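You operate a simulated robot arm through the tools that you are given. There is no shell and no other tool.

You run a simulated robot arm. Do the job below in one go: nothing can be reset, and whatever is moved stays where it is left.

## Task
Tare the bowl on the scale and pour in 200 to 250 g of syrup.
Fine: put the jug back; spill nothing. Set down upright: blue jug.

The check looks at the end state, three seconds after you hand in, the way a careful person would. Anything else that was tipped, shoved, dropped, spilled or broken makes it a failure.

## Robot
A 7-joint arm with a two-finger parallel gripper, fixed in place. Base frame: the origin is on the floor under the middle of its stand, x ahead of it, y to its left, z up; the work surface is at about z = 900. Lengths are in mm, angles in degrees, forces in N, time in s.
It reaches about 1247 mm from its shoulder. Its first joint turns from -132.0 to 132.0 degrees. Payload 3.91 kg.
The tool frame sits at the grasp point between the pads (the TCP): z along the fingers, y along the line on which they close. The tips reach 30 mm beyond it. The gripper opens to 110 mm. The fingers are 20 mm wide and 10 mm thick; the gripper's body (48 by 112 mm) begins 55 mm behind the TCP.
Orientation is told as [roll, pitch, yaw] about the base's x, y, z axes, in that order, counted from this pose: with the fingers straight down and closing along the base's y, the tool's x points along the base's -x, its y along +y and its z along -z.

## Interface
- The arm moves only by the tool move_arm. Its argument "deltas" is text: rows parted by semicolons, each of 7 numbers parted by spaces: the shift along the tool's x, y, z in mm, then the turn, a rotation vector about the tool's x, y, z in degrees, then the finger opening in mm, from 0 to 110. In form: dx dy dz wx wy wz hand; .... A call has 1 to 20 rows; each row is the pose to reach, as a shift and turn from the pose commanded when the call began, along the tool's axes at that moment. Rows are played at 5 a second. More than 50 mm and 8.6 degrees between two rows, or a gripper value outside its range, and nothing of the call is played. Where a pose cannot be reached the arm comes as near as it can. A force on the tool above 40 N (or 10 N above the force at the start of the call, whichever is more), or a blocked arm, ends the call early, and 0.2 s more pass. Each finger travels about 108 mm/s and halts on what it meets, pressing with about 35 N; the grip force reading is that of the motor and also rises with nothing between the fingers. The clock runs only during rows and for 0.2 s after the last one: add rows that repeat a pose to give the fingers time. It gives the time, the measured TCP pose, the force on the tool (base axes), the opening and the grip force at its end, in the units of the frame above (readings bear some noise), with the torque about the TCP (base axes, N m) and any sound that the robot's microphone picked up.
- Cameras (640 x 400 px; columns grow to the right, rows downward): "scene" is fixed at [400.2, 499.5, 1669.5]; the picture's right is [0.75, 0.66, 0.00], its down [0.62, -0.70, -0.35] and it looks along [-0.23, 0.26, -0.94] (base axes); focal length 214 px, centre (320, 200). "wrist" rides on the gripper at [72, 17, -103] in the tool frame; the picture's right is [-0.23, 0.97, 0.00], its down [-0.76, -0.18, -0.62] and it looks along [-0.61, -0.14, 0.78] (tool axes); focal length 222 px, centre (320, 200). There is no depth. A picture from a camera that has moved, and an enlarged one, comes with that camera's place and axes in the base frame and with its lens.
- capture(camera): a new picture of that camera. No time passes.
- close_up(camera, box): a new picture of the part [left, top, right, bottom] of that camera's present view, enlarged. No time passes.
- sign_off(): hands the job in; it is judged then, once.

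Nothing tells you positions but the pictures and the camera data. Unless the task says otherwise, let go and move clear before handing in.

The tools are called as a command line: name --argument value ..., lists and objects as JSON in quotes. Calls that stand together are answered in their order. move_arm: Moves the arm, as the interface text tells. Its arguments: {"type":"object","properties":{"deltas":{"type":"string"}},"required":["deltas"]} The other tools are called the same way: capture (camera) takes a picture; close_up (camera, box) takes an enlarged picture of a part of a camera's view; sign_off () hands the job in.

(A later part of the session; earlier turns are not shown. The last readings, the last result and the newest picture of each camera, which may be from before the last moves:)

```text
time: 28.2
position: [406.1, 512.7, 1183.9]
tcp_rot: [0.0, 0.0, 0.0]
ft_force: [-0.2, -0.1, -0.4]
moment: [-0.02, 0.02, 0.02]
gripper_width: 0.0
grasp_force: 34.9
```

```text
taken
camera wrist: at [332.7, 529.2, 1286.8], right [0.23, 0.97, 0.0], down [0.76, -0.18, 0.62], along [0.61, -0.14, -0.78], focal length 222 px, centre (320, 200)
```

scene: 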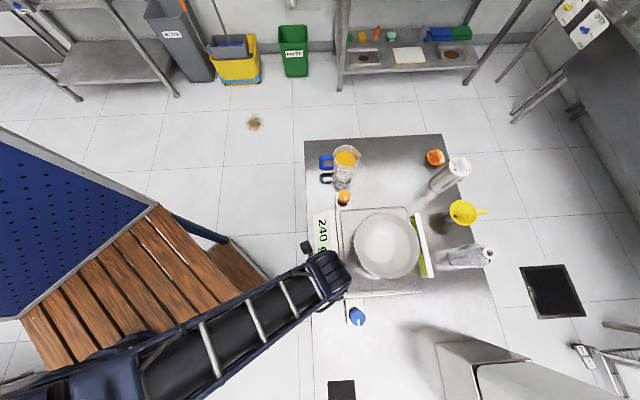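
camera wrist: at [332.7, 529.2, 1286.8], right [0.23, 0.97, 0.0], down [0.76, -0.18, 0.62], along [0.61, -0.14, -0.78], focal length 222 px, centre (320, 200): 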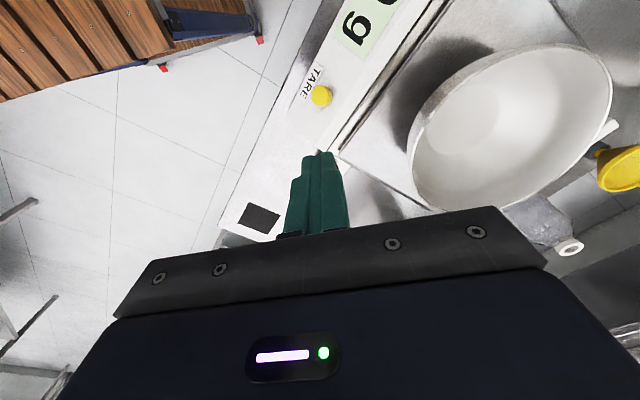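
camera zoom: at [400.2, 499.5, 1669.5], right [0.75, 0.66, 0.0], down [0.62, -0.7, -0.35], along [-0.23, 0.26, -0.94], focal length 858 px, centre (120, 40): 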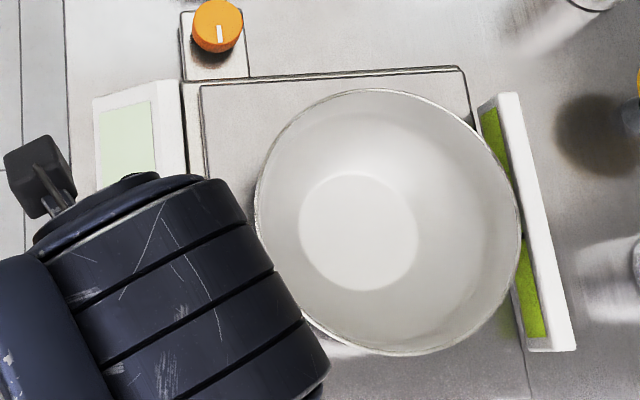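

The bowl is on the scale and tared. Next I'll move above the jug to pin down its position, handle direction and fill level.

move_arm --deltas "25.6 34.7 -5 0 0 0 0; 51.2 69.4 -10 0 0 0 30; 76.8 104.1 -15 0 0 0 60; 102.4 138.8 -20 0 0 0 110; 128 173.5 -25 0 0 0 110; 153.6 208.2 -30 0 0 0 110; 179.2 242.9 -35 0 0 0 110; 204.8 277.6 -40 0 0 0 110; 230.4 312.3 -45 0 0 0 110; 256 347 -46 0 0 0 110; 256 347 -46 0 0 0 110"

capture --camera "wrist"

close_up --camera "scene" --box '[290, 130, 450, 290]'

```text
time: 30.6
position: [145.9, 864.6, 1229.4]
tcp_rot: [0.0, 0.1, -0.1]
ft_force: [-0.1, -0.7, 0.7]
moment: [-0.02, 0.0, 0.05]
gripper_width: 109.8
grasp_force: 0.1
```

```text
taken
camera wrist: at [74.8, 880.0, 1331.9], right [0.23, 0.97, 0.0], down [0.76, -0.18, 0.62], along [0.61, -0.14, -0.78], focal length 222 px, centre (320, 200)
```

wrist: 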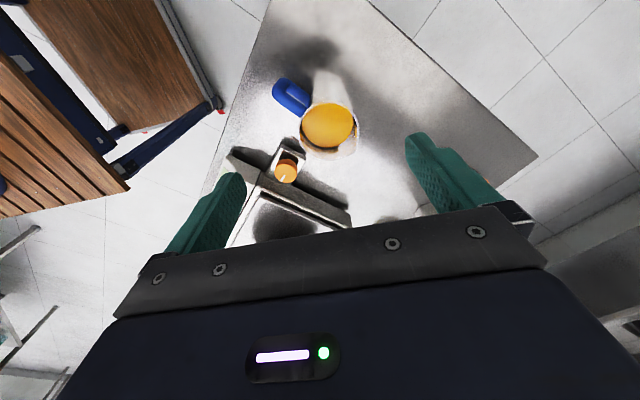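

```text
2.50 times, centred on (370, 210) of scene
camera zoom: at [400.2, 499.5, 1669.5], right [0.75, 0.66, 0.0], down [0.62, -0.7, -0.35], along [-0.23, 0.26, -0.94], focal length 536 px, centre (195, 175)
```

zoom: 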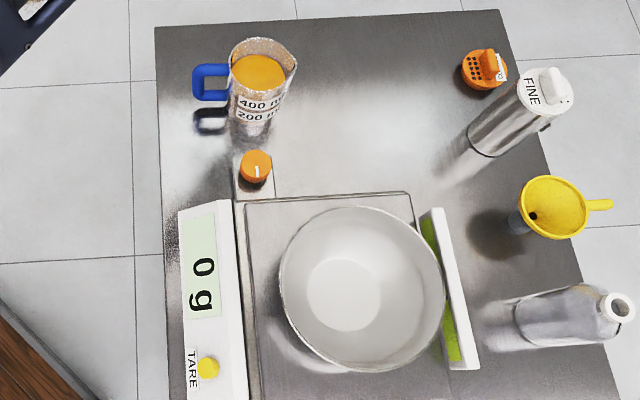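

close_up --camera "wrist" --box '[250, 60, 410, 160]'

close_up --camera "scene" --box '[310, 135, 374, 207]'

```text
4.00 times, centred on (330, 110) of wrist
camera zoom: at [74.8, 880.0, 1331.9], right [0.23, 0.97, 0.0], down [0.76, -0.18, 0.62], along [0.61, -0.14, -0.78], focal length 888 px, centre (280, 560)
```

zoom: 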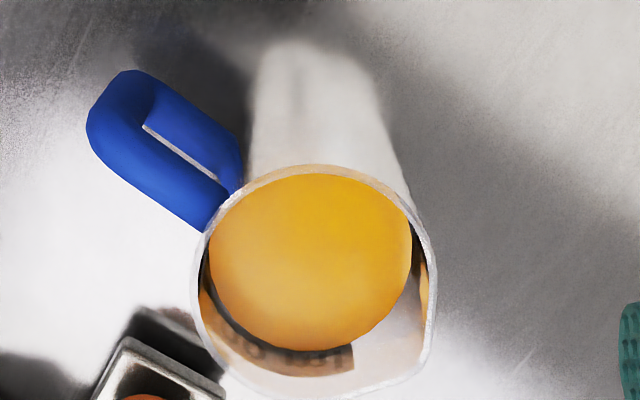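

```text
5.56 times, centred on (342, 171) of scene
camera zoom: at [400.2, 499.5, 1669.5], right [0.75, 0.66, 0.0], down [0.62, -0.7, -0.35], along [-0.23, 0.26, -0.94], focal length 1192 px, centre (198, 361)
```

zoom: 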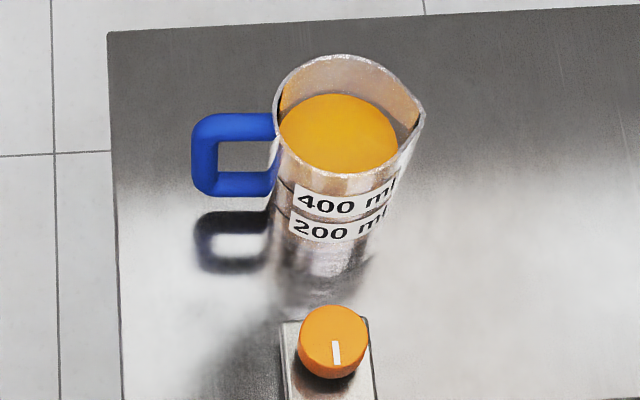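

The jug's axis is at (199.5, 864.6), with the rim at z ≈ 1015, a rim radius of 45 mm and the handle pointing at 225°, so the spout faces 45°. I plan a top-down body grasp at yaw 45. Before gripping anything, I'll rehearse the sideways pouring pose with the hand empty to be sure the arm can reach it.

move_arm --deltas "-22.2 -12.8 -1.2 0 0 -7.94 110; -44.4 -25.6 -2.4 0 0 -15.88 110; -66.6 -38.4 -3.6 0 0 -23.82 110; -88.8 -51.2 -4.8 0 0 -31.76 110; -111 -64 -6 0 0 -39.7 110; -133.2 -76.8 -7.2 0 0 -47.64 110; -155.4 -89.6 -8.4 0 0 -55.58 110; -177.6 -102.4 -9.6 0 0 -63.52 110; -199.8 -115.2 -10.8 0 0 -71.46 110; -222 -128 -12 0 0 -79.4 110; -244.2 -140.8 -13.2 0 0 -87.34 110; -266.4 -153.6 -14.4 0 0 -95.28 110; -288.6 -166.4 -15.6 0 0 -103.22 110; -310.8 -179.2 -16.8 0 0 -111.16 110; -333 -192 -18 0 0 -119.1 110; -355.2 -204.8 -19.2 0 0 -127.04 110; -377 -217 -20 0 0 -135 110; -377 -217 -20 0 0 -135 110"

capture --camera "wrist"

capture --camera "scene"

```text
time: 34.4
position: [527.0, 644.1, 1247.4]
tcp_rot: [-0.1, 0.0, 135.1]
ft_force: [-0.3, -0.1, -0.6]
moment: [0.01, -0.04, -0.01]
gripper_width: 110.0
grasp_force: 0.0
```

```text
taken
camera wrist: at [567.0, 579.6, 1351.4], right [-0.85, -0.53, 0.0], down [-0.41, 0.66, 0.62], along [-0.33, 0.53, -0.78], focal length 222 px, centre (320, 200)
```

wrist: 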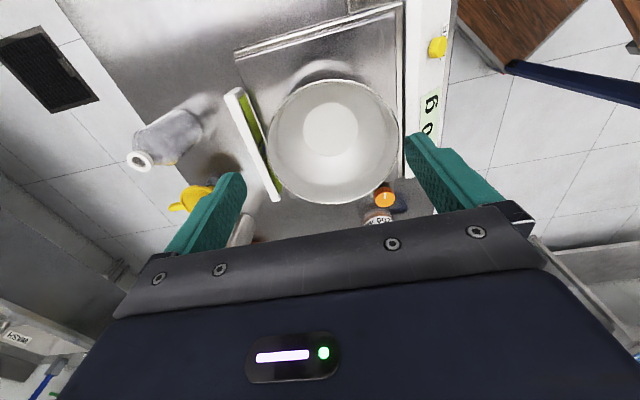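

```text
taken
```

scene: 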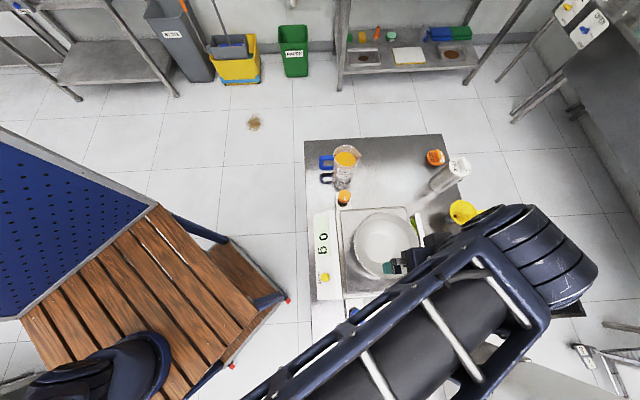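

Yaw 135 is reachable and the display stays visible. Now I'll rehearse the tilt up to about 64°.

move_arm --deltas "0 0 0 0 8 0 110; 0 0 0 0 16 0 110; 0 0 0 0 24 0 110; 0 0 0 0 32 0 110; 0 0 0 0 40 0 110; 0 0 0 0 48 0 110; 0 0 0 0 56 0 110; 0 0 0 0 64 0 110; 0 0 0 0 64 0 110"

capture --camera "wrist"

capture --camera "scene"

```text
time: 36.4
position: [526.3, 646.5, 1249.8]
tcp_rot: [0.0, 64.2, 135.1]
ft_force: [0.1, -0.7, 0.6]
moment: [0.02, 0.01, -0.01]
gripper_width: 109.9
grasp_force: 0.0
```

```text
taken
camera wrist: at [470.9, 675.1, 1359.4], right [-0.76, -0.62, -0.2], down [-0.51, 0.76, -0.41], along [0.41, -0.21, -0.89], focal length 222 px, centre (320, 200)
```

wrist: 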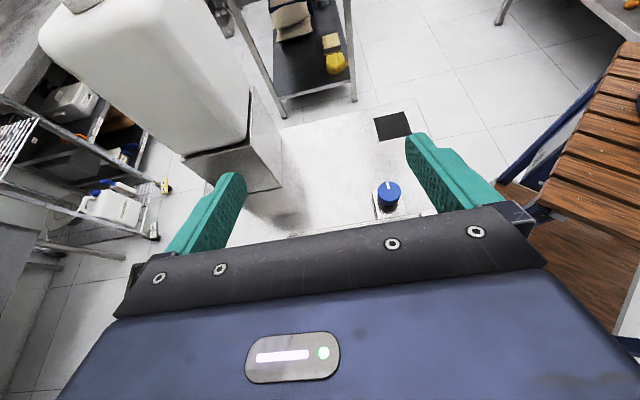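

```text
taken
```

scene: 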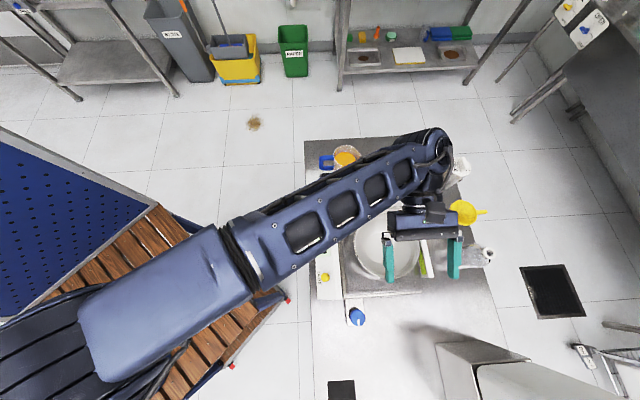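

The tilt works, but in this pose the forearm hides the scale display from both cameras. I'll rehearse the mirrored pose at yaw -45, which may keep the display in sight. First I'll undo the tilt.

move_arm --deltas "0 0 0 0 -8 0 110; 0 0 0 0 -16 0 110; 0 0 0 0 -24 0 110; 0 0 0 0 -32 0 110; 0 0 0 0 -40 0 110; 0 0 0 0 -48 0 110; 0 0 0 0 -56 0 110; 0 0 0 0 -64 0 110"

move_arm --deltas "0 5 0 0 0 8.5 110; 0 10 0 0 0 17 110; 0 15 0 0 0 25.5 110; 0 20 0 0 0 34 110; 0 25 0 0 0 42.5 110; 0 25 0 0 0 51 110; 0 25 0 0 0 59.5 110; 0 25 0 0 0 68 110; 0 25 0 0 0 76.5 110; 0 25 0 0 0 85 110; 0 25 0 0 0 90 110"

```text
time: 38.2
position: [526.6, 645.3, 1250.2]
tcp_rot: [0.1, -0.2, 135.1]
ft_force: [-1.2, 1.6, 0.3]
moment: [0.0, -0.06, -0.02]
gripper_width: 109.8
grasp_force: 0.0
```

```text
time: 40.6
position: [508.4, 627.3, 1250.1]
tcp_rot: [-0.1, 0.0, 44.9]
ft_force: [-0.4, -0.3, -0.1]
moment: [0.04, 0.0, 0.04]
gripper_width: 110.0
grasp_force: 0.1
```

move_arm --deltas "-2.3 11.2 0 0 0 8.2 110; -4.6 22.4 0 0 0 16.4 110; -7 33.5 0 0 0 24.5 110; -9.3 44.7 0 0 0 32.7 110; -11.6 55.9 0 0 0 40.9 110; -13.9 67.1 0 0 0 49.1 110; -16.2 78.3 0 0 0 57.3 110; -18.5 89.5 0 0 0 65.5 110; -20.9 100.6 0 0 0 73.6 110; -23.2 111.8 0 0 0 81.8 110; -25.5 123 0 0 0 90 110; -25.5 123 0 0 0 90 110"

move_arm --deltas "0 0 0 0 8 0 110; 0 0 0 0 16 0 110; 0 0 0 0 24 0 110; 0 0 0 0 32 0 110; 0 0 0 0 40 0 110; 0 0 0 0 40 0 110"

capture --camera "wrist"

capture --camera "scene"

```text
time: 43.2
position: [437.8, 732.7, 1248.8]
tcp_rot: [0.0, 0.1, -45.0]
ft_force: [-0.2, 0.0, -0.4]
moment: [-0.01, -0.01, 0.03]
gripper_width: 110.1
grasp_force: 0.3
```

```text
time: 44.6
position: [438.1, 731.9, 1248.8]
tcp_rot: [0.0, 40.1, -44.9]
ft_force: [0.3, 0.5, 0.0]
moment: [0.04, 0.02, -0.05]
gripper_width: 110.1
grasp_force: 0.2
```

```text
taken
camera wrist: at [458.6, 734.9, 1374.8], right [0.81, 0.57, -0.15], down [0.57, -0.82, -0.01], along [-0.13, -0.07, -0.99], focal length 222 px, centre (320, 200)
```

wrist: 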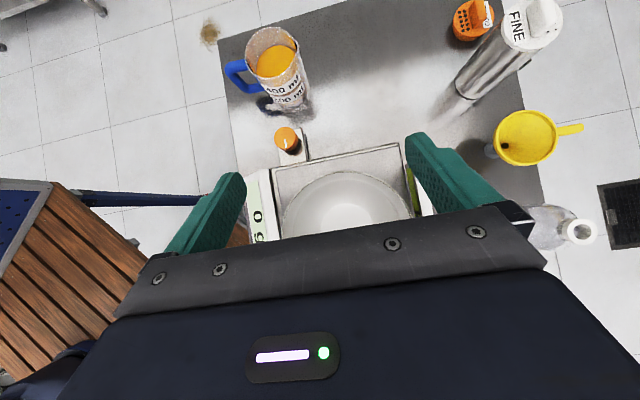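

```text
taken
```

scene: 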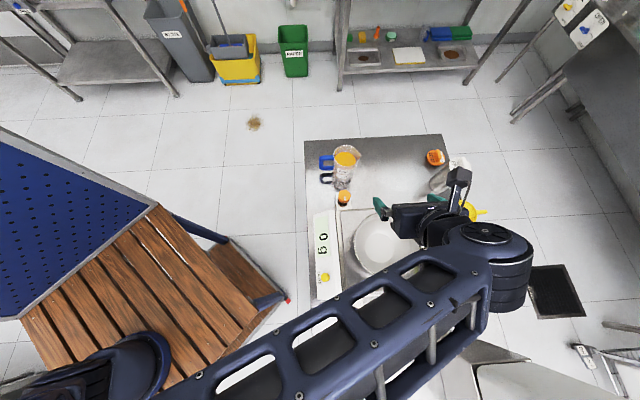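

In this pose the scene camera sees the display and most of the bowl. I'll test a deeper tilt, to 72°.

move_arm --deltas "0 0 0 0 8 0 110; 0 0 0 0 16 0 110; 0 0 0 0 24 0 110; 0 0 0 0 32 0 110; 0 0 0 0 32 0 110"

capture --camera "scene"

```text
time: 45.8
position: [438.3, 730.5, 1250.4]
tcp_rot: [0.1, 72.1, -44.8]
ft_force: [-0.4, -0.1, -0.8]
moment: [0.0, -0.02, 0.02]
gripper_width: 109.7
grasp_force: 0.0
```

```text
taken
```

scene: 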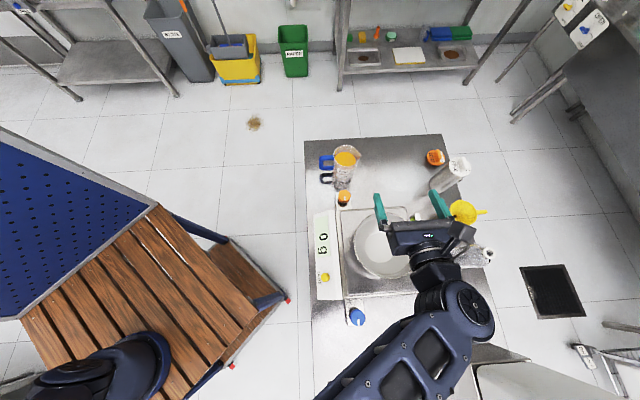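

72° is reachable with the display in view, so I'll pour this way. I'll undo the tilt, then go above the jug at yaw 45.

move_arm --deltas "0 0 0 0 -8 0 110; 0 0 0 0 -16 0 110; 0 0 0 0 -24 0 110; 0 0 0 0 -32 0 110; 0 0 0 0 -40 0 110; 0 0 0 0 -48 0 110; 0 0 0 0 -56 0 110; 0 0 0 0 -64 0 110; 0 0 0 0 -72 0 110"

move_arm --deltas "23.9 -6.8 4 0 0 -8.2 110; 47.7 -13.6 10 0 0 -16.4 110; 71.6 -20.4 15 0 0 -24.5 110; 95.4 -27.2 20 0 0 -32.7 110; 119.3 -34 30 0 0 -40.9 110; 143.1 -40.9 40 0 0 -49.1 110; 167 -47.7 50 0 0 -57.3 110; 190.8 -54.5 60 0 0 -65.5 110; 214.7 -61.3 70 0 0 -73.6 110; 238.5 -68.1 80 0 0 -81.8 110; 262.4 -74.9 90 0 0 -90 110; 262.4 -74.9 90 0 0 -90 110"

capture --camera "wrist"

capture --camera "scene"

```text
time: 47.8
position: [440.6, 731.8, 1248.7]
tcp_rot: [0.0, -0.2, -45.1]
ft_force: [0.4, -0.3, -0.4]
moment: [0.05, 0.03, 0.02]
gripper_width: 110.1
grasp_force: 0.0
```

```text
time: 50.4
position: [201.1, 863.3, 1159.8]
tcp_rot: [0.0, 0.0, 45.2]
ft_force: [-0.3, 0.0, 0.1]
moment: [-0.02, -0.02, 0.03]
gripper_width: 109.9
grasp_force: 0.1
```

```text
taken
camera wrist: at [137.9, 822.1, 1261.8], right [-0.53, 0.85, 0.0], down [0.66, 0.41, 0.62], along [0.53, 0.33, -0.78], focal length 222 px, centre (320, 200)
```

wrist: 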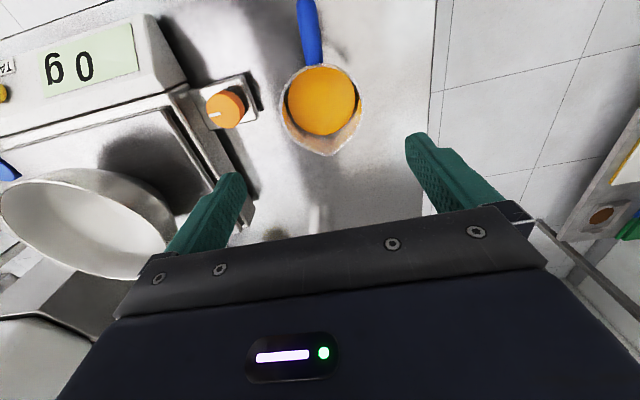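

```text
taken
```

scene: 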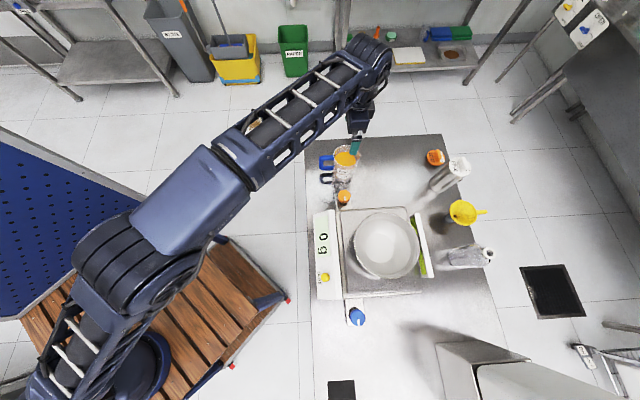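

close_up --camera "wrist" --box '[240, 0, 400, 160]'

```text
2.50 times, centred on (320, 80) of wrist
camera zoom: at [137.9, 822.1, 1261.8], right [-0.53, 0.85, 0.0], down [0.66, 0.41, 0.62], along [0.53, 0.33, -0.78], focal length 555 px, centre (320, 500)
```

zoom: 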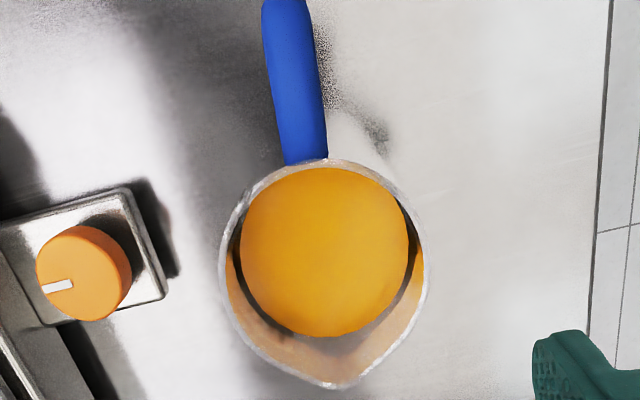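

The jug's spout–handle axis lies nearer 41°. I'll correct the yaw by 4° and drop until the tips are just above rim height to check the straddle.

move_arm --deltas "0 0 30 0 0 2 110; 0 0 60 0 0 4 110; 0 0 90 0 0 4 110; 0 0 105 0 0 4 110; 0 0 105 0 0 4 110"

capture --camera "wrist"

close_up --camera "scene" --box '[310, 100, 410, 200]'

```text
time: 51.6
position: [200.7, 864.1, 1053.6]
tcp_rot: [0.0, 0.0, 41.0]
ft_force: [0.1, -0.4, -0.3]
moment: [0.02, 0.0, -0.02]
gripper_width: 109.9
grasp_force: 0.0
```

```text
taken
camera wrist: at [135.2, 828.5, 1156.3], right [-0.47, 0.88, 0.0], down [0.69, 0.37, 0.62], along [0.55, 0.29, -0.78], focal length 222 px, centre (320, 200)
```

wrist: 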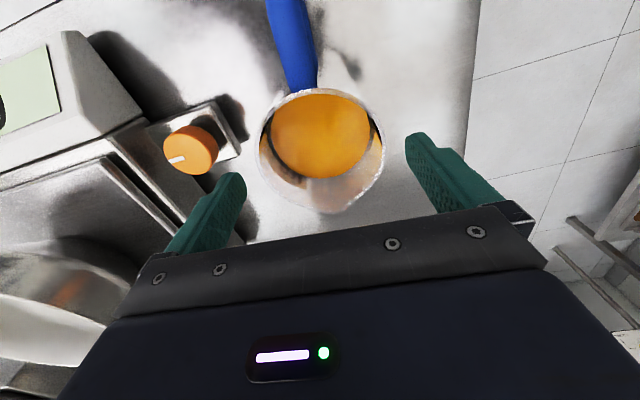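

```text
4.00 times, centred on (360, 150) of scene
camera zoom: at [400.2, 499.5, 1669.5], right [0.75, 0.66, 0.0], down [0.62, -0.7, -0.35], along [-0.23, 0.26, -0.94], focal length 858 px, centre (160, 400)
```

zoom: 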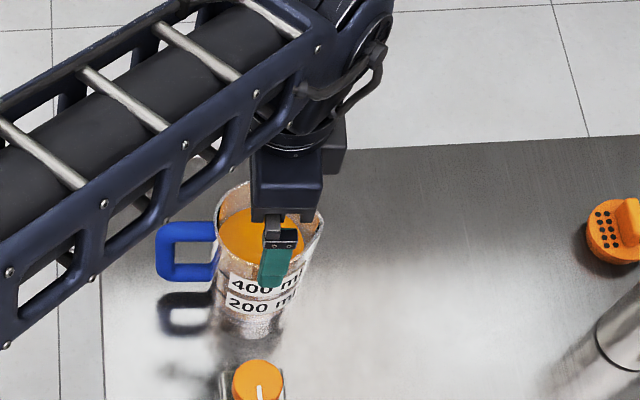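

The jug's axis fits at (199.4, 863), within 1.5 mm of the TCP. I'll descend straddling the body to TCP z = 970.

move_arm --deltas "1 0 28 0 0 0 110; 1 0 56 0 0 0 110; 1 0 75 0 0 0 110; 1 0 84 0 0 0 110; 1 0 84 0 0 0 110"

capture --camera "wrist"

close_up --camera "scene" --box '[310, 110, 390, 210]'

```text
time: 52.8
position: [199.8, 865.0, 969.0]
tcp_rot: [0.0, -0.1, 40.9]
ft_force: [0.0, -0.5, 0.3]
moment: [0.0, 0.05, 0.04]
gripper_width: 110.2
grasp_force: 0.0
```

```text
taken
camera wrist: at [134.1, 827.9, 1072.3], right [-0.47, 0.88, 0.0], down [0.69, 0.37, 0.62], along [0.55, 0.29, -0.78], focal length 222 px, centre (320, 200)
```

wrist: 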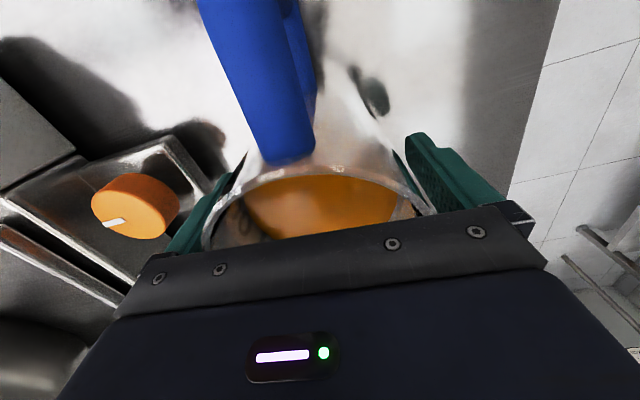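

```text
4.00 times, centred on (350, 160) of scene
camera zoom: at [400.2, 499.5, 1669.5], right [0.75, 0.66, 0.0], down [0.62, -0.7, -0.35], along [-0.23, 0.26, -0.94], focal length 858 px, centre (200, 360)
```

zoom: 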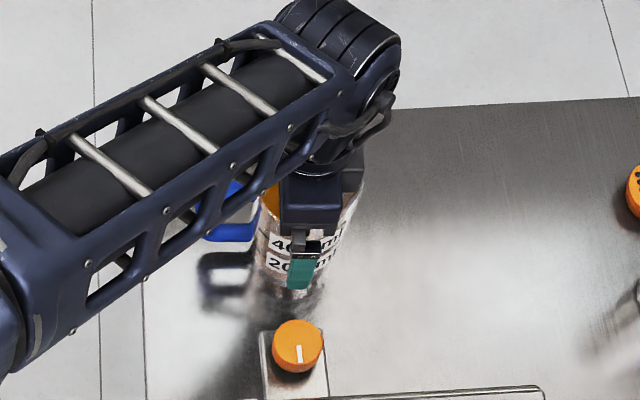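

The fingers straddle the jug without touching it. I'll close gently.

move_arm --deltas "0 0 0 0 0 0 100; 0 0 0 0 0 0 94; 0 0 0 0 0 0 90; 0 0 0 0 0 0 86; 0 0 0 0 0 0 80; 0 0 0 0 0 0 70; 0 0 0 0 0 0 70"

capture --camera "wrist"

```text
time: 54.4
position: [200.5, 865.0, 968.7]
tcp_rot: [0.0, 0.1, 41.0]
ft_force: [0.0, 0.9, 0.0]
moment: [-0.07, -0.04, -0.03]
gripper_width: 89.5
grasp_force: 35.2
```

```text
taken
camera wrist: at [134.0, 827.9, 1072.4], right [-0.47, 0.88, 0.0], down [0.69, 0.37, 0.62], along [0.55, 0.29, -0.78], focal length 222 px, centre (320, 200)
```

wrist: 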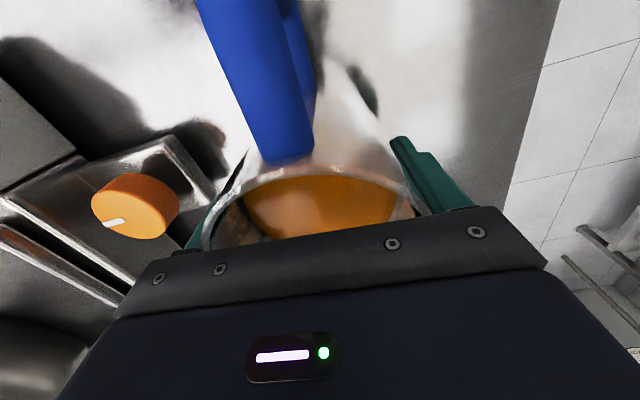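

The grip settled at 89.5 mm and 35 N, so the pads probably bear near the rim. I'll lift a little, then try a small 10° tilt, well below the spill angle, to see if the jug turns with the hand.

move_arm --deltas "0 0 -5 0 0 0 70; 0 0 -10 0 0 0 70; 0 0 -20 0 0 0 70; 0 0 -30 0 0 0 70; 0 0 -40 0 0 0 70; 0 0 -50 0 0 0 70; 0 0 -60 0 0 0 70; 0 0 -60 0 0 0 70"

capture --camera "wrist"

close_up --camera "scene" --box '[310, 110, 390, 210]'

```text
time: 56.2
position: [199.9, 863.8, 1030.4]
tcp_rot: [0.0, 0.0, 41.1]
ft_force: [-0.3, -0.6, -4.6]
moment: [0.05, -0.06, 0.01]
gripper_width: 89.2
grasp_force: 35.0
```

```text
taken
camera wrist: at [134.1, 827.9, 1133.0], right [-0.47, 0.88, 0.0], down [0.69, 0.37, 0.62], along [0.55, 0.29, -0.78], focal length 222 px, centre (320, 200)
```

wrist: 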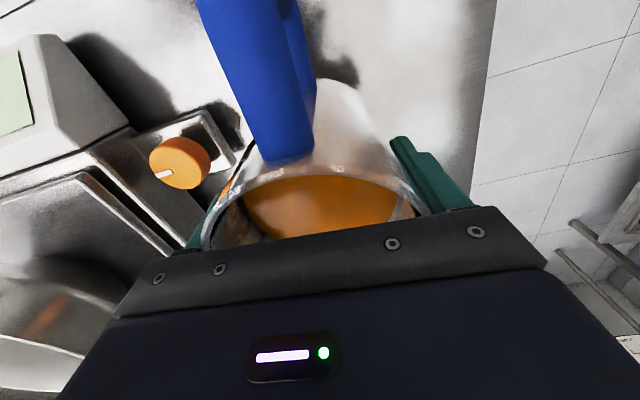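

```text
4.00 times, centred on (350, 160) of scene
camera zoom: at [400.2, 499.5, 1669.5], right [0.75, 0.66, 0.0], down [0.62, -0.7, -0.35], along [-0.23, 0.26, -0.94], focal length 858 px, centre (200, 360)
```

zoom: 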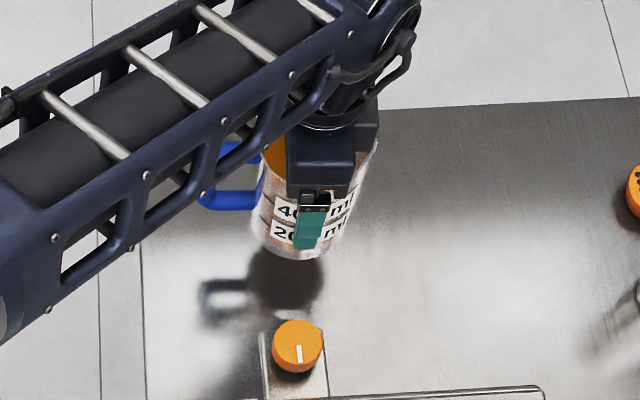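

Lifted cleanly; jug plus syrup weigh about 4.6 N. Now the small tilt test.

move_arm --deltas "0 0 0 0 3 0 70; 0 0 0 0 6 0 70; 0 0 0 0 9 0 70; 0 0 0 0 12 0 70; 0 0 0 0 12 0 70; 0 0 0 0 12 0 70"

capture --camera "wrist"

close_up --camera "scene" --box '[310, 110, 390, 210]'

```text
time: 57.6
position: [199.2, 863.2, 1029.5]
tcp_rot: [0.0, 12.0, 41.1]
ft_force: [0.1, -0.2, -5.2]
moment: [0.04, -0.11, -0.02]
gripper_width: 89.2
grasp_force: 34.7
```

```text
taken
camera wrist: at [151.6, 842.6, 1146.0], right [-0.47, 0.88, -0.05], down [0.78, 0.44, 0.45], along [0.42, 0.18, -0.89], focal length 222 px, centre (320, 200)
```

wrist: 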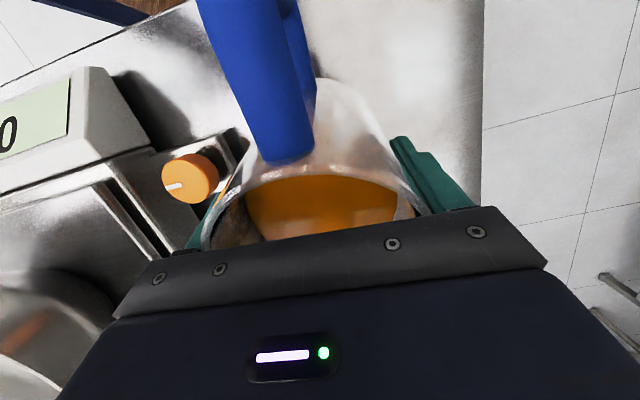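

```text
4.00 times, centred on (350, 160) of scene
camera zoom: at [400.2, 499.5, 1669.5], right [0.75, 0.66, 0.0], down [0.62, -0.7, -0.35], along [-0.23, 0.26, -0.94], focal length 858 px, centre (200, 360)
```

zoom: 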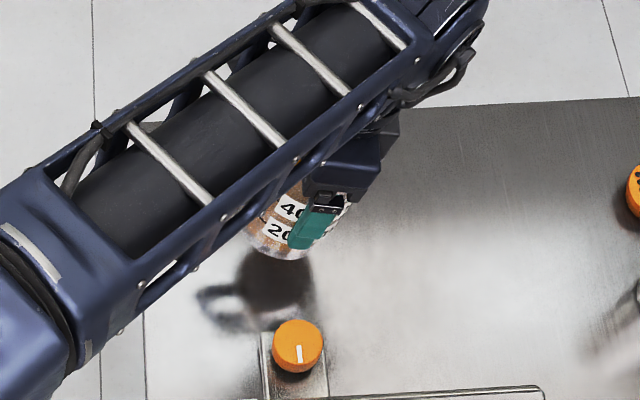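

The jug turns with the hand and there is no slip. Total weight is about 500 g. I'll level it again, lift smoothly, and carry it to the pouring pose.

move_arm --deltas "0 0 0 0 -3 0 70; 0 0 0 0 -6 0 70; 0 0 0 0 -9 0 70; 0 0 0 0 -12 0 70; 0 0 0 0 -12 0 70"

move_arm --deltas "0 0 -5 0 0 0 70; 0 0 -15 0 0 0 70; 0 0 -30 0 0 0 70; 0 0 -50 0 0 0 70; 0 0 -75 0 0 0 70; 0 0 -100 0 0 0 70; 0 0 -120 0 0 0 70; 0 0 -135 0 0 0 70; 0 0 -145 0 0 0 70; 0 0 -150 0 0 0 70; 0 0 -150 0 0 0 70"

capture --camera "wrist"

```text
time: 58.8
position: [200.8, 864.0, 1030.2]
tcp_rot: [0.0, 0.1, 41.1]
ft_force: [0.5, 0.6, -5.3]
moment: [0.04, 0.01, 0.06]
gripper_width: 89.4
grasp_force: 35.4
```

```text
time: 61.2
position: [200.7, 864.0, 1180.6]
tcp_rot: [0.0, 0.1, 41.1]
ft_force: [-0.4, 0.3, -5.6]
moment: [0.04, -0.02, -0.01]
gripper_width: 89.7
grasp_force: 35.3
```

```text
taken
camera wrist: at [134.2, 827.8, 1283.2], right [-0.47, 0.88, 0.0], down [0.69, 0.37, 0.62], along [0.55, 0.29, -0.78], focal length 222 px, centre (320, 200)
```

wrist: 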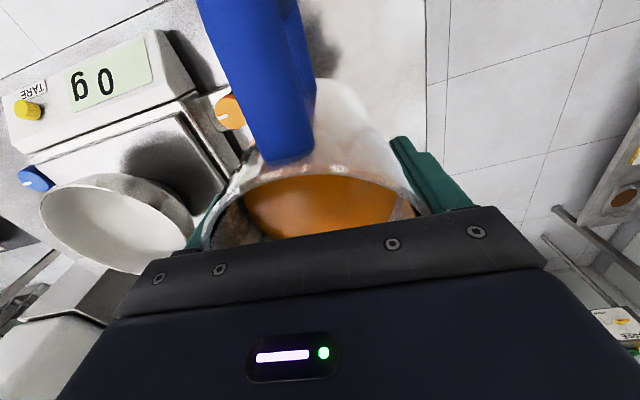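

move_arm --deltas "-1.9 -4.8 0 0 0 1.7 70; -5.7 -14.3 0 0 0 5.2 70; -11.4 -28.7 0 0 0 10.3 70; -18.1 -45.4 0 0 0 16.3 70; -25.7 -64.5 0 0 0 23.2 70; -34.2 -86 0 0 0 31 70; -42.8 -107.6 0 0 0 38.7 70; -51.4 -129.1 0 0 0 46.4 70; -59.9 -150.6 0 0 0 54.2 70; -68.5 -172.1 0 0 0 61.9 70; -76.1 -191.2 0 0 0 68.8 70; -82.7 -207.9 0 0 0 74.8 70; -87.5 -219.9 0 0 0 79.1 70; -91.3 -229.4 0 0 0 82.6 70; -93.7 -235.4 0 0 0 84.7 70; -95.1 -239 0 0 0 86 70; -95.1 -239 0 0 0 86 70"

capture --camera "wrist"

capture --camera "scene"

```text
time: 64.8
position: [429.0, 746.3, 1179.6]
tcp_rot: [-0.1, 0.1, -45.0]
ft_force: [0.4, -1.0, -5.9]
moment: [-0.08, -0.06, 0.03]
gripper_width: 89.5
grasp_force: 35.0
```

```text
taken
camera wrist: at [389.2, 808.2, 1283.1], right [0.85, 0.53, 0.0], down [0.41, -0.66, 0.62], along [0.33, -0.53, -0.78], focal length 222 px, centre (320, 200)
```

wrist: 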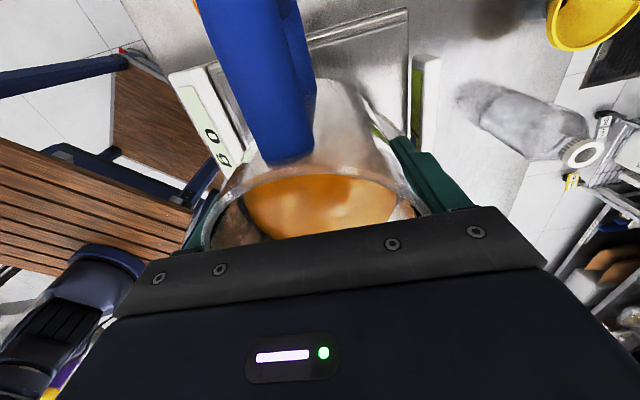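

```text
taken
```

scene: 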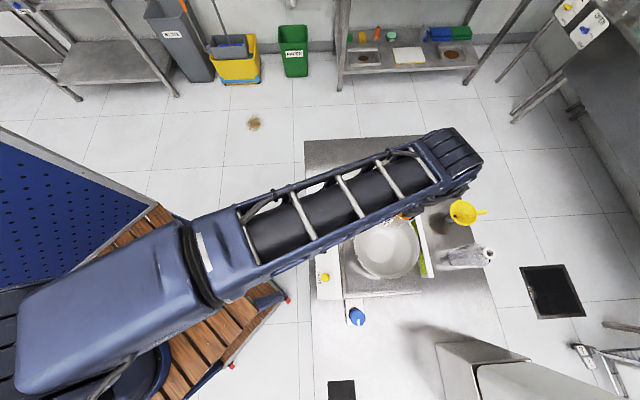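

I'm in the pouring pose and the display reads 0 g. I'll lower slightly and tilt to about 18°, just short of the expected pour angle.

move_arm --deltas "0 0 5 0 3 0 70; 0 0 10 0 6 0 70; 0 0 15 0 9 0 70; 0 0 20 0 12 0 70; 0 0 25 0 15 0 70; 0 0 27 0 18 0 70; 0 0 27 0 18 0 70"

capture --camera "wrist"

capture --camera "scene"

```text
time: 66.4
position: [428.3, 746.4, 1154.3]
tcp_rot: [0.1, 18.2, -45.0]
ft_force: [-0.3, 0.0, -4.7]
moment: [-0.08, -0.07, -0.01]
gripper_width: 89.6
grasp_force: 34.4
```

```text
taken
camera wrist: at [414.2, 782.6, 1274.1], right [0.84, 0.54, -0.07], down [0.52, -0.77, 0.36], along [0.14, -0.34, -0.93], focal length 222 px, centre (320, 200)
```

wrist: 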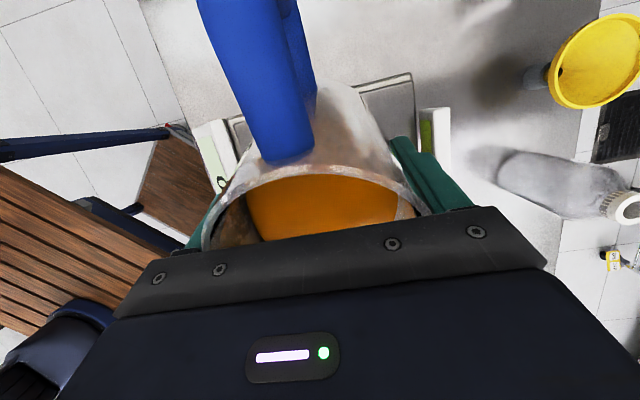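

```text
taken
```

scene: 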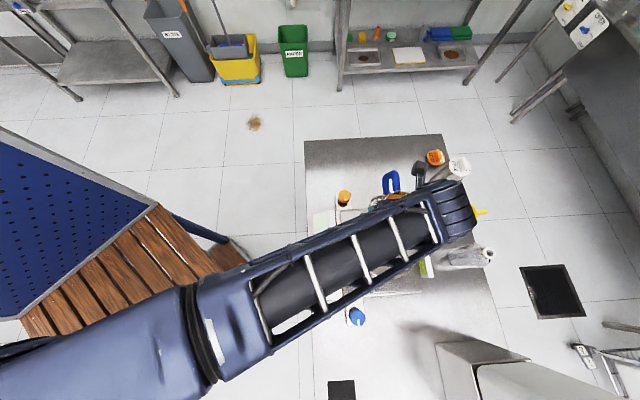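

move_arm --deltas "0 0 0 0 2 0 70; 0 0 0 0 4 0 70; 0 0 0 0 6 0 70; 0 0 0 0 8 0 70; 0 0 0 0 8 0 70; 0 0 0 0 8 0 70"

capture --camera "wrist"

capture --camera "scene"

```text
time: 67.8
position: [428.1, 745.6, 1152.9]
tcp_rot: [0.1, 25.9, -44.8]
ft_force: [-0.5, 0.2, -6.1]
moment: [-0.09, -0.13, -0.02]
gripper_width: 89.2
grasp_force: 34.4
```

```text
taken
camera wrist: at [426.7, 770.6, 1277.7], right [0.83, 0.55, -0.1], down [0.55, -0.8, 0.23], along [0.04, -0.24, -0.97], focal length 222 px, centre (320, 200)
```

wrist: 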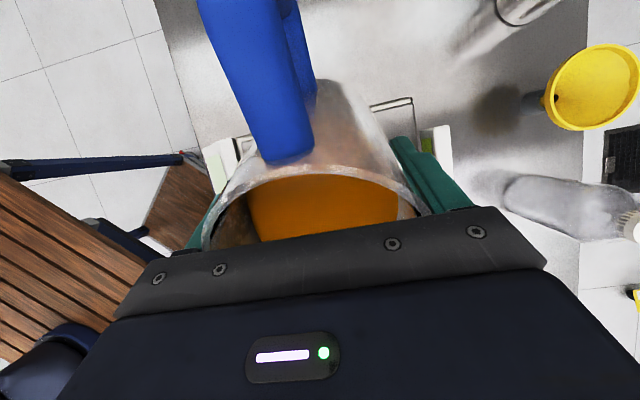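

```text
taken
```

scene: 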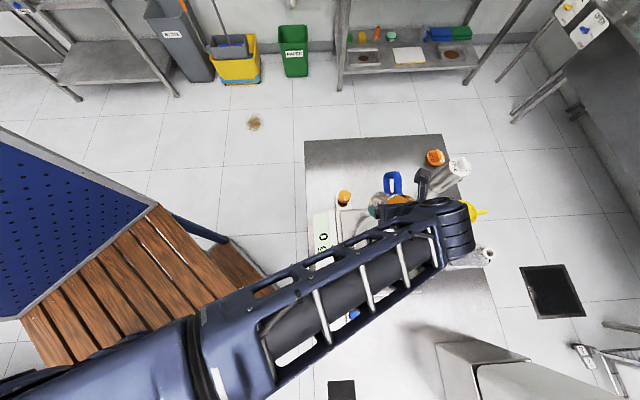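

move_arm --deltas "0 0 0 0 2 0 70; 0 0 0 0 4 0 70; 0 0 0 0 6 0 70; 0 0 0 0 6 0 70; 0 0 0 0 6 0 70"

close_up --camera "scene" --box '[300, 160, 460, 260]'

capture --camera "wrist"

```text
time: 69.0
position: [428.8, 745.5, 1152.8]
tcp_rot: [0.0, 32.0, -44.9]
ft_force: [0.9, 0.3, -4.8]
moment: [-0.11, -0.15, -0.02]
gripper_width: 89.7
grasp_force: 35.0
```

```text
4.00 times, centred on (380, 210) of scene
camera zoom: at [400.2, 499.5, 1669.5], right [0.75, 0.66, 0.0], down [0.62, -0.7, -0.35], along [-0.23, 0.26, -0.94], focal length 858 px, centre (80, 160)
```

zoom: 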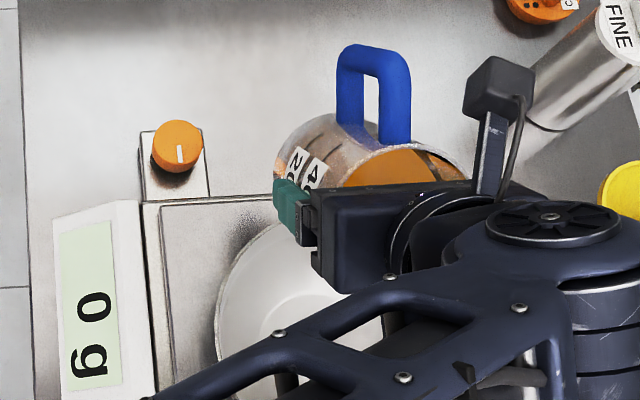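

```text
taken
camera wrist: at [435.8, 761.1, 1278.9], right [0.82, 0.55, -0.12], down [0.57, -0.82, 0.12], along [-0.03, -0.17, -0.98], focal length 222 px, centre (320, 200)
```

wrist: 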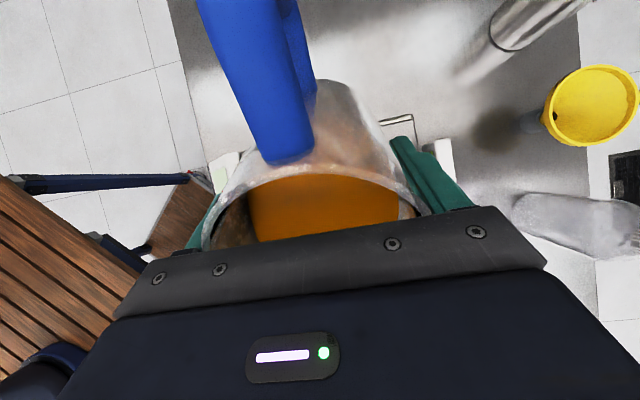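

move_arm --deltas "0 0 0 0 2 0 70; 0 0 0 0 4 0 70; 0 0 0 0 4 0 70; 0 0 0 0 4 0 70; 0 0 0 0 4 0 70"

close_up --camera "scene" --box '[300, 160, 460, 260]'

```text
time: 70.2
position: [428.2, 745.2, 1153.8]
tcp_rot: [0.0, 36.0, -44.9]
ft_force: [0.3, -0.2, -4.9]
moment: [-0.12, -0.11, -0.02]
gripper_width: 89.2
grasp_force: 35.1
```

```text
4.00 times, centred on (380, 210) of scene
camera zoom: at [400.2, 499.5, 1669.5], right [0.75, 0.66, 0.0], down [0.62, -0.7, -0.35], along [-0.23, 0.26, -0.94], focal length 858 px, centre (80, 160)
```

zoom: 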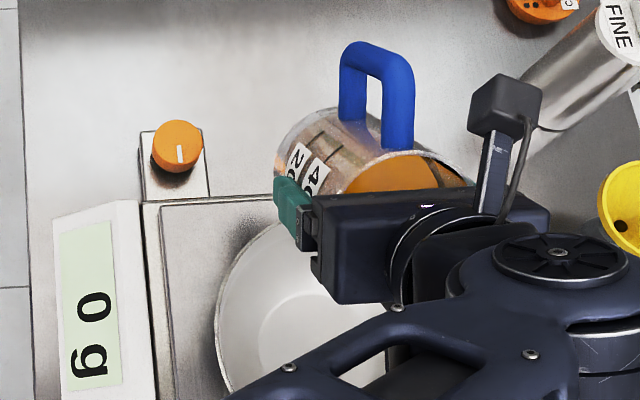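

move_arm --deltas "0 0 0 0 2 0 70; 0 0 0 0 4 0 70; 0 0 0 0 4 0 70; 0 0 0 0 4 0 70; 0 0 0 0 4 0 70"

close_up --camera "scene" --box '[300, 160, 460, 260]'

```text
time: 71.4
position: [427.7, 746.1, 1154.1]
tcp_rot: [0.0, 40.0, -44.9]
ft_force: [0.3, 0.5, -4.6]
moment: [-0.14, -0.16, -0.02]
gripper_width: 89.7
grasp_force: 35.1
```

```text
4.00 times, centred on (380, 210) of scene
camera zoom: at [400.2, 499.5, 1669.5], right [0.75, 0.66, 0.0], down [0.62, -0.7, -0.35], along [-0.23, 0.26, -0.94], focal length 858 px, centre (80, 160)
```

zoom: 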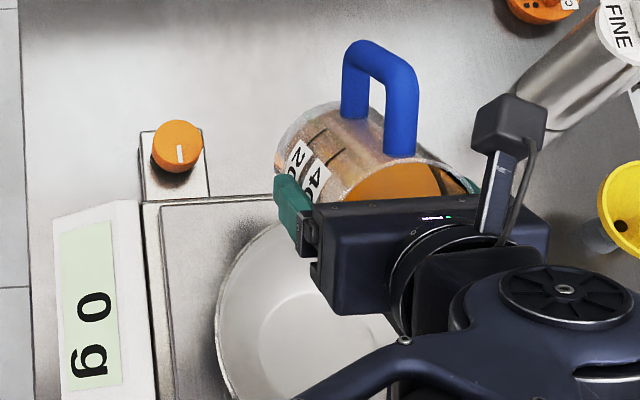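

move_arm --deltas "0 0 0 0 1.5 0 70; 0 0 0 0 3 0 70; 0 0 0 0 3 0 70; 0 0 0 0 3 0 70; 0 0 0 0 3 0 70; 0 0 0 0 3 0 70"

close_up --camera "scene" --box '[300, 160, 460, 260]'

close_up --camera "wrist" --box '[180, 80, 460, 255]'

```text
time: 72.8
position: [428.7, 746.1, 1153.4]
tcp_rot: [0.0, 43.0, -45.0]
ft_force: [-0.1, 1.1, -5.0]
moment: [-0.12, -0.1, -0.01]
gripper_width: 89.6
grasp_force: 34.7
```

```text
4.00 times, centred on (380, 210) of scene
camera zoom: at [400.2, 499.5, 1669.5], right [0.75, 0.66, 0.0], down [0.62, -0.7, -0.35], along [-0.23, 0.26, -0.94], focal length 858 px, centre (80, 160)
```

zoom: 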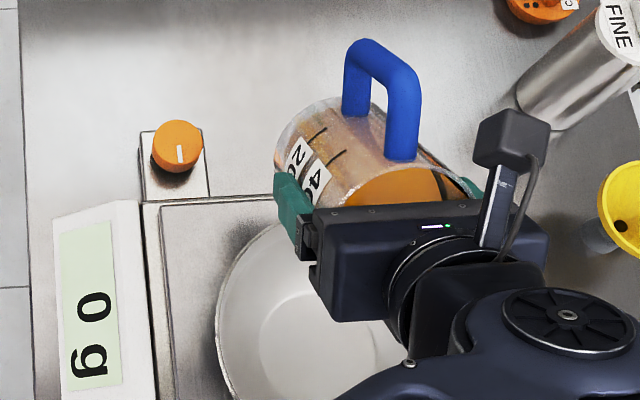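

```text
2.29 times, centred on (320, 168) of wrist
camera zoom: at [452.7, 744.6, 1278.2], right [0.81, 0.57, -0.15], down [0.57, -0.82, -0.06], along [-0.16, -0.04, -0.99], focal length 508 px, centre (320, 274)
```

zoom: 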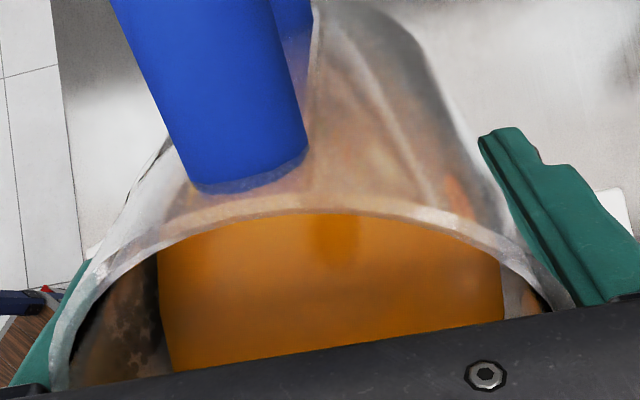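

move_arm --deltas "0 0 0 0 1.5 0 70; 0 0 0 0 3 0 70; 0 0 0 0 3 0 70; 0 0 0 0 3 0 70"

close_up --camera "scene" --box '[300, 160, 460, 260]'

```text
time: 73.8
position: [428.8, 746.6, 1153.1]
tcp_rot: [-0.1, 46.0, -44.9]
ft_force: [1.1, -0.2, -5.4]
moment: [-0.11, -0.16, -0.01]
gripper_width: 89.5
grasp_force: 35.3
```

```text
4.00 times, centred on (380, 210) of scene
camera zoom: at [400.2, 499.5, 1669.5], right [0.75, 0.66, 0.0], down [0.62, -0.7, -0.35], along [-0.23, 0.26, -0.94], focal length 858 px, centre (80, 160)
```

zoom: 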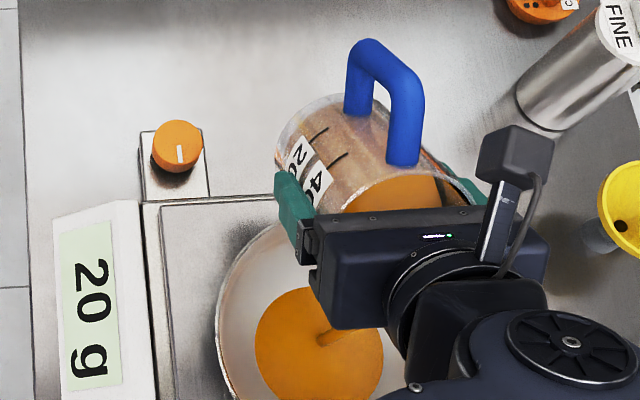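

Pouring has started: the display reads 20 g and the stream lands inside the bowl. I'll hold this angle briefly to measure the flow rate.

move_arm --deltas "0 0 0 0 0 0 70; 0 0 0 0 0 0 70"

close_up --camera "scene" --box '[300, 160, 460, 260]'

```text
time: 74.4
position: [429.4, 746.5, 1153.7]
tcp_rot: [0.0, 46.0, -45.0]
ft_force: [0.3, -0.2, -5.3]
moment: [-0.14, -0.13, 0.03]
gripper_width: 89.3
grasp_force: 35.1
```

```text
4.00 times, centred on (380, 210) of scene
camera zoom: at [400.2, 499.5, 1669.5], right [0.75, 0.66, 0.0], down [0.62, -0.7, -0.35], along [-0.23, 0.26, -0.94], focal length 858 px, centre (80, 160)
```

zoom: 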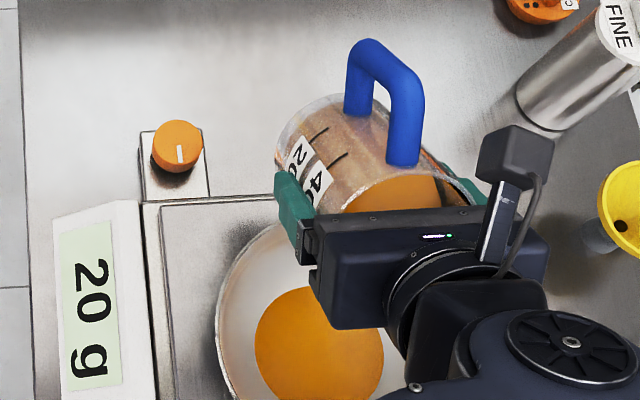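

The flow stopped at 20 g, so each angle reaches its own equilibrium. I'll keep tilting in small steps.

move_arm --deltas "0 0 0 0 1 0 70; 0 0 0 0 2 0 70; 0 0 0 0 2 0 70; 0 0 0 0 2 0 70; 0 0 0 0 2 0 70"

close_up --camera "scene" --box '[300, 160, 460, 260]'

```text
time: 75.6
position: [428.5, 745.4, 1153.1]
tcp_rot: [-0.1, 48.0, -45.0]
ft_force: [0.4, 1.1, -5.4]
moment: [-0.13, -0.15, 0.0]
gripper_width: 89.5
grasp_force: 35.0
```

```text
4.00 times, centred on (380, 210) of scene
camera zoom: at [400.2, 499.5, 1669.5], right [0.75, 0.66, 0.0], down [0.62, -0.7, -0.35], along [-0.23, 0.26, -0.94], focal length 858 px, centre (80, 160)
```

zoom: 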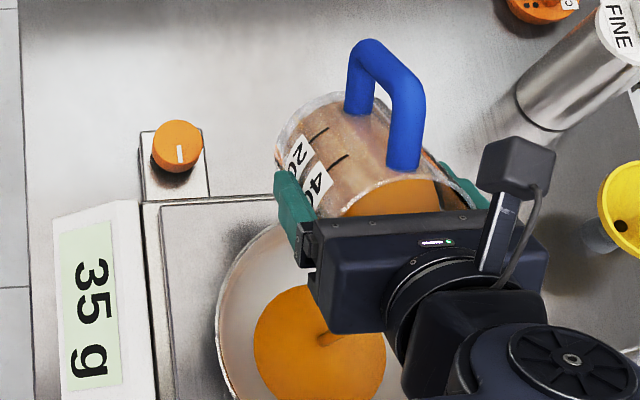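

move_arm --deltas "0 0 0 0 1 0 70; 0 0 0 0 2 0 70; 0 0 0 0 3 0 70; 0 0 0 0 4 0 70; 0 0 0 0 4 0 70; 0 0 0 0 4 0 70; 0 0 0 0 4 0 70; 0 0 0 0 4 0 70"

close_up --camera "scene" --box '[300, 160, 460, 260]'

```text
time: 77.4
position: [429.0, 746.3, 1153.3]
tcp_rot: [0.0, 52.0, -44.9]
ft_force: [-0.1, 0.0, -4.3]
moment: [-0.11, -0.14, -0.01]
gripper_width: 89.5
grasp_force: 35.1
```

```text
4.00 times, centred on (380, 210) of scene
camera zoom: at [400.2, 499.5, 1669.5], right [0.75, 0.66, 0.0], down [0.62, -0.7, -0.35], along [-0.23, 0.26, -0.94], focal length 858 px, centre (80, 160)
```

zoom: 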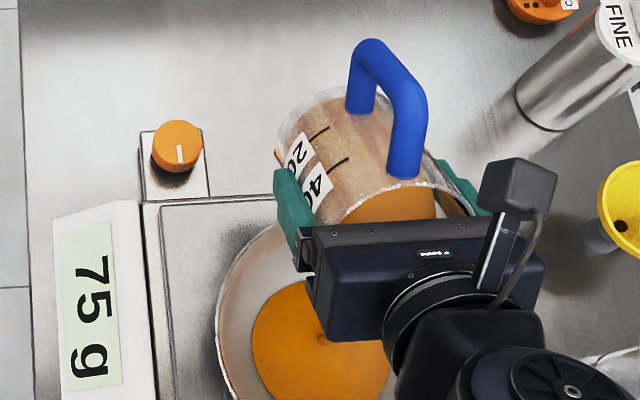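

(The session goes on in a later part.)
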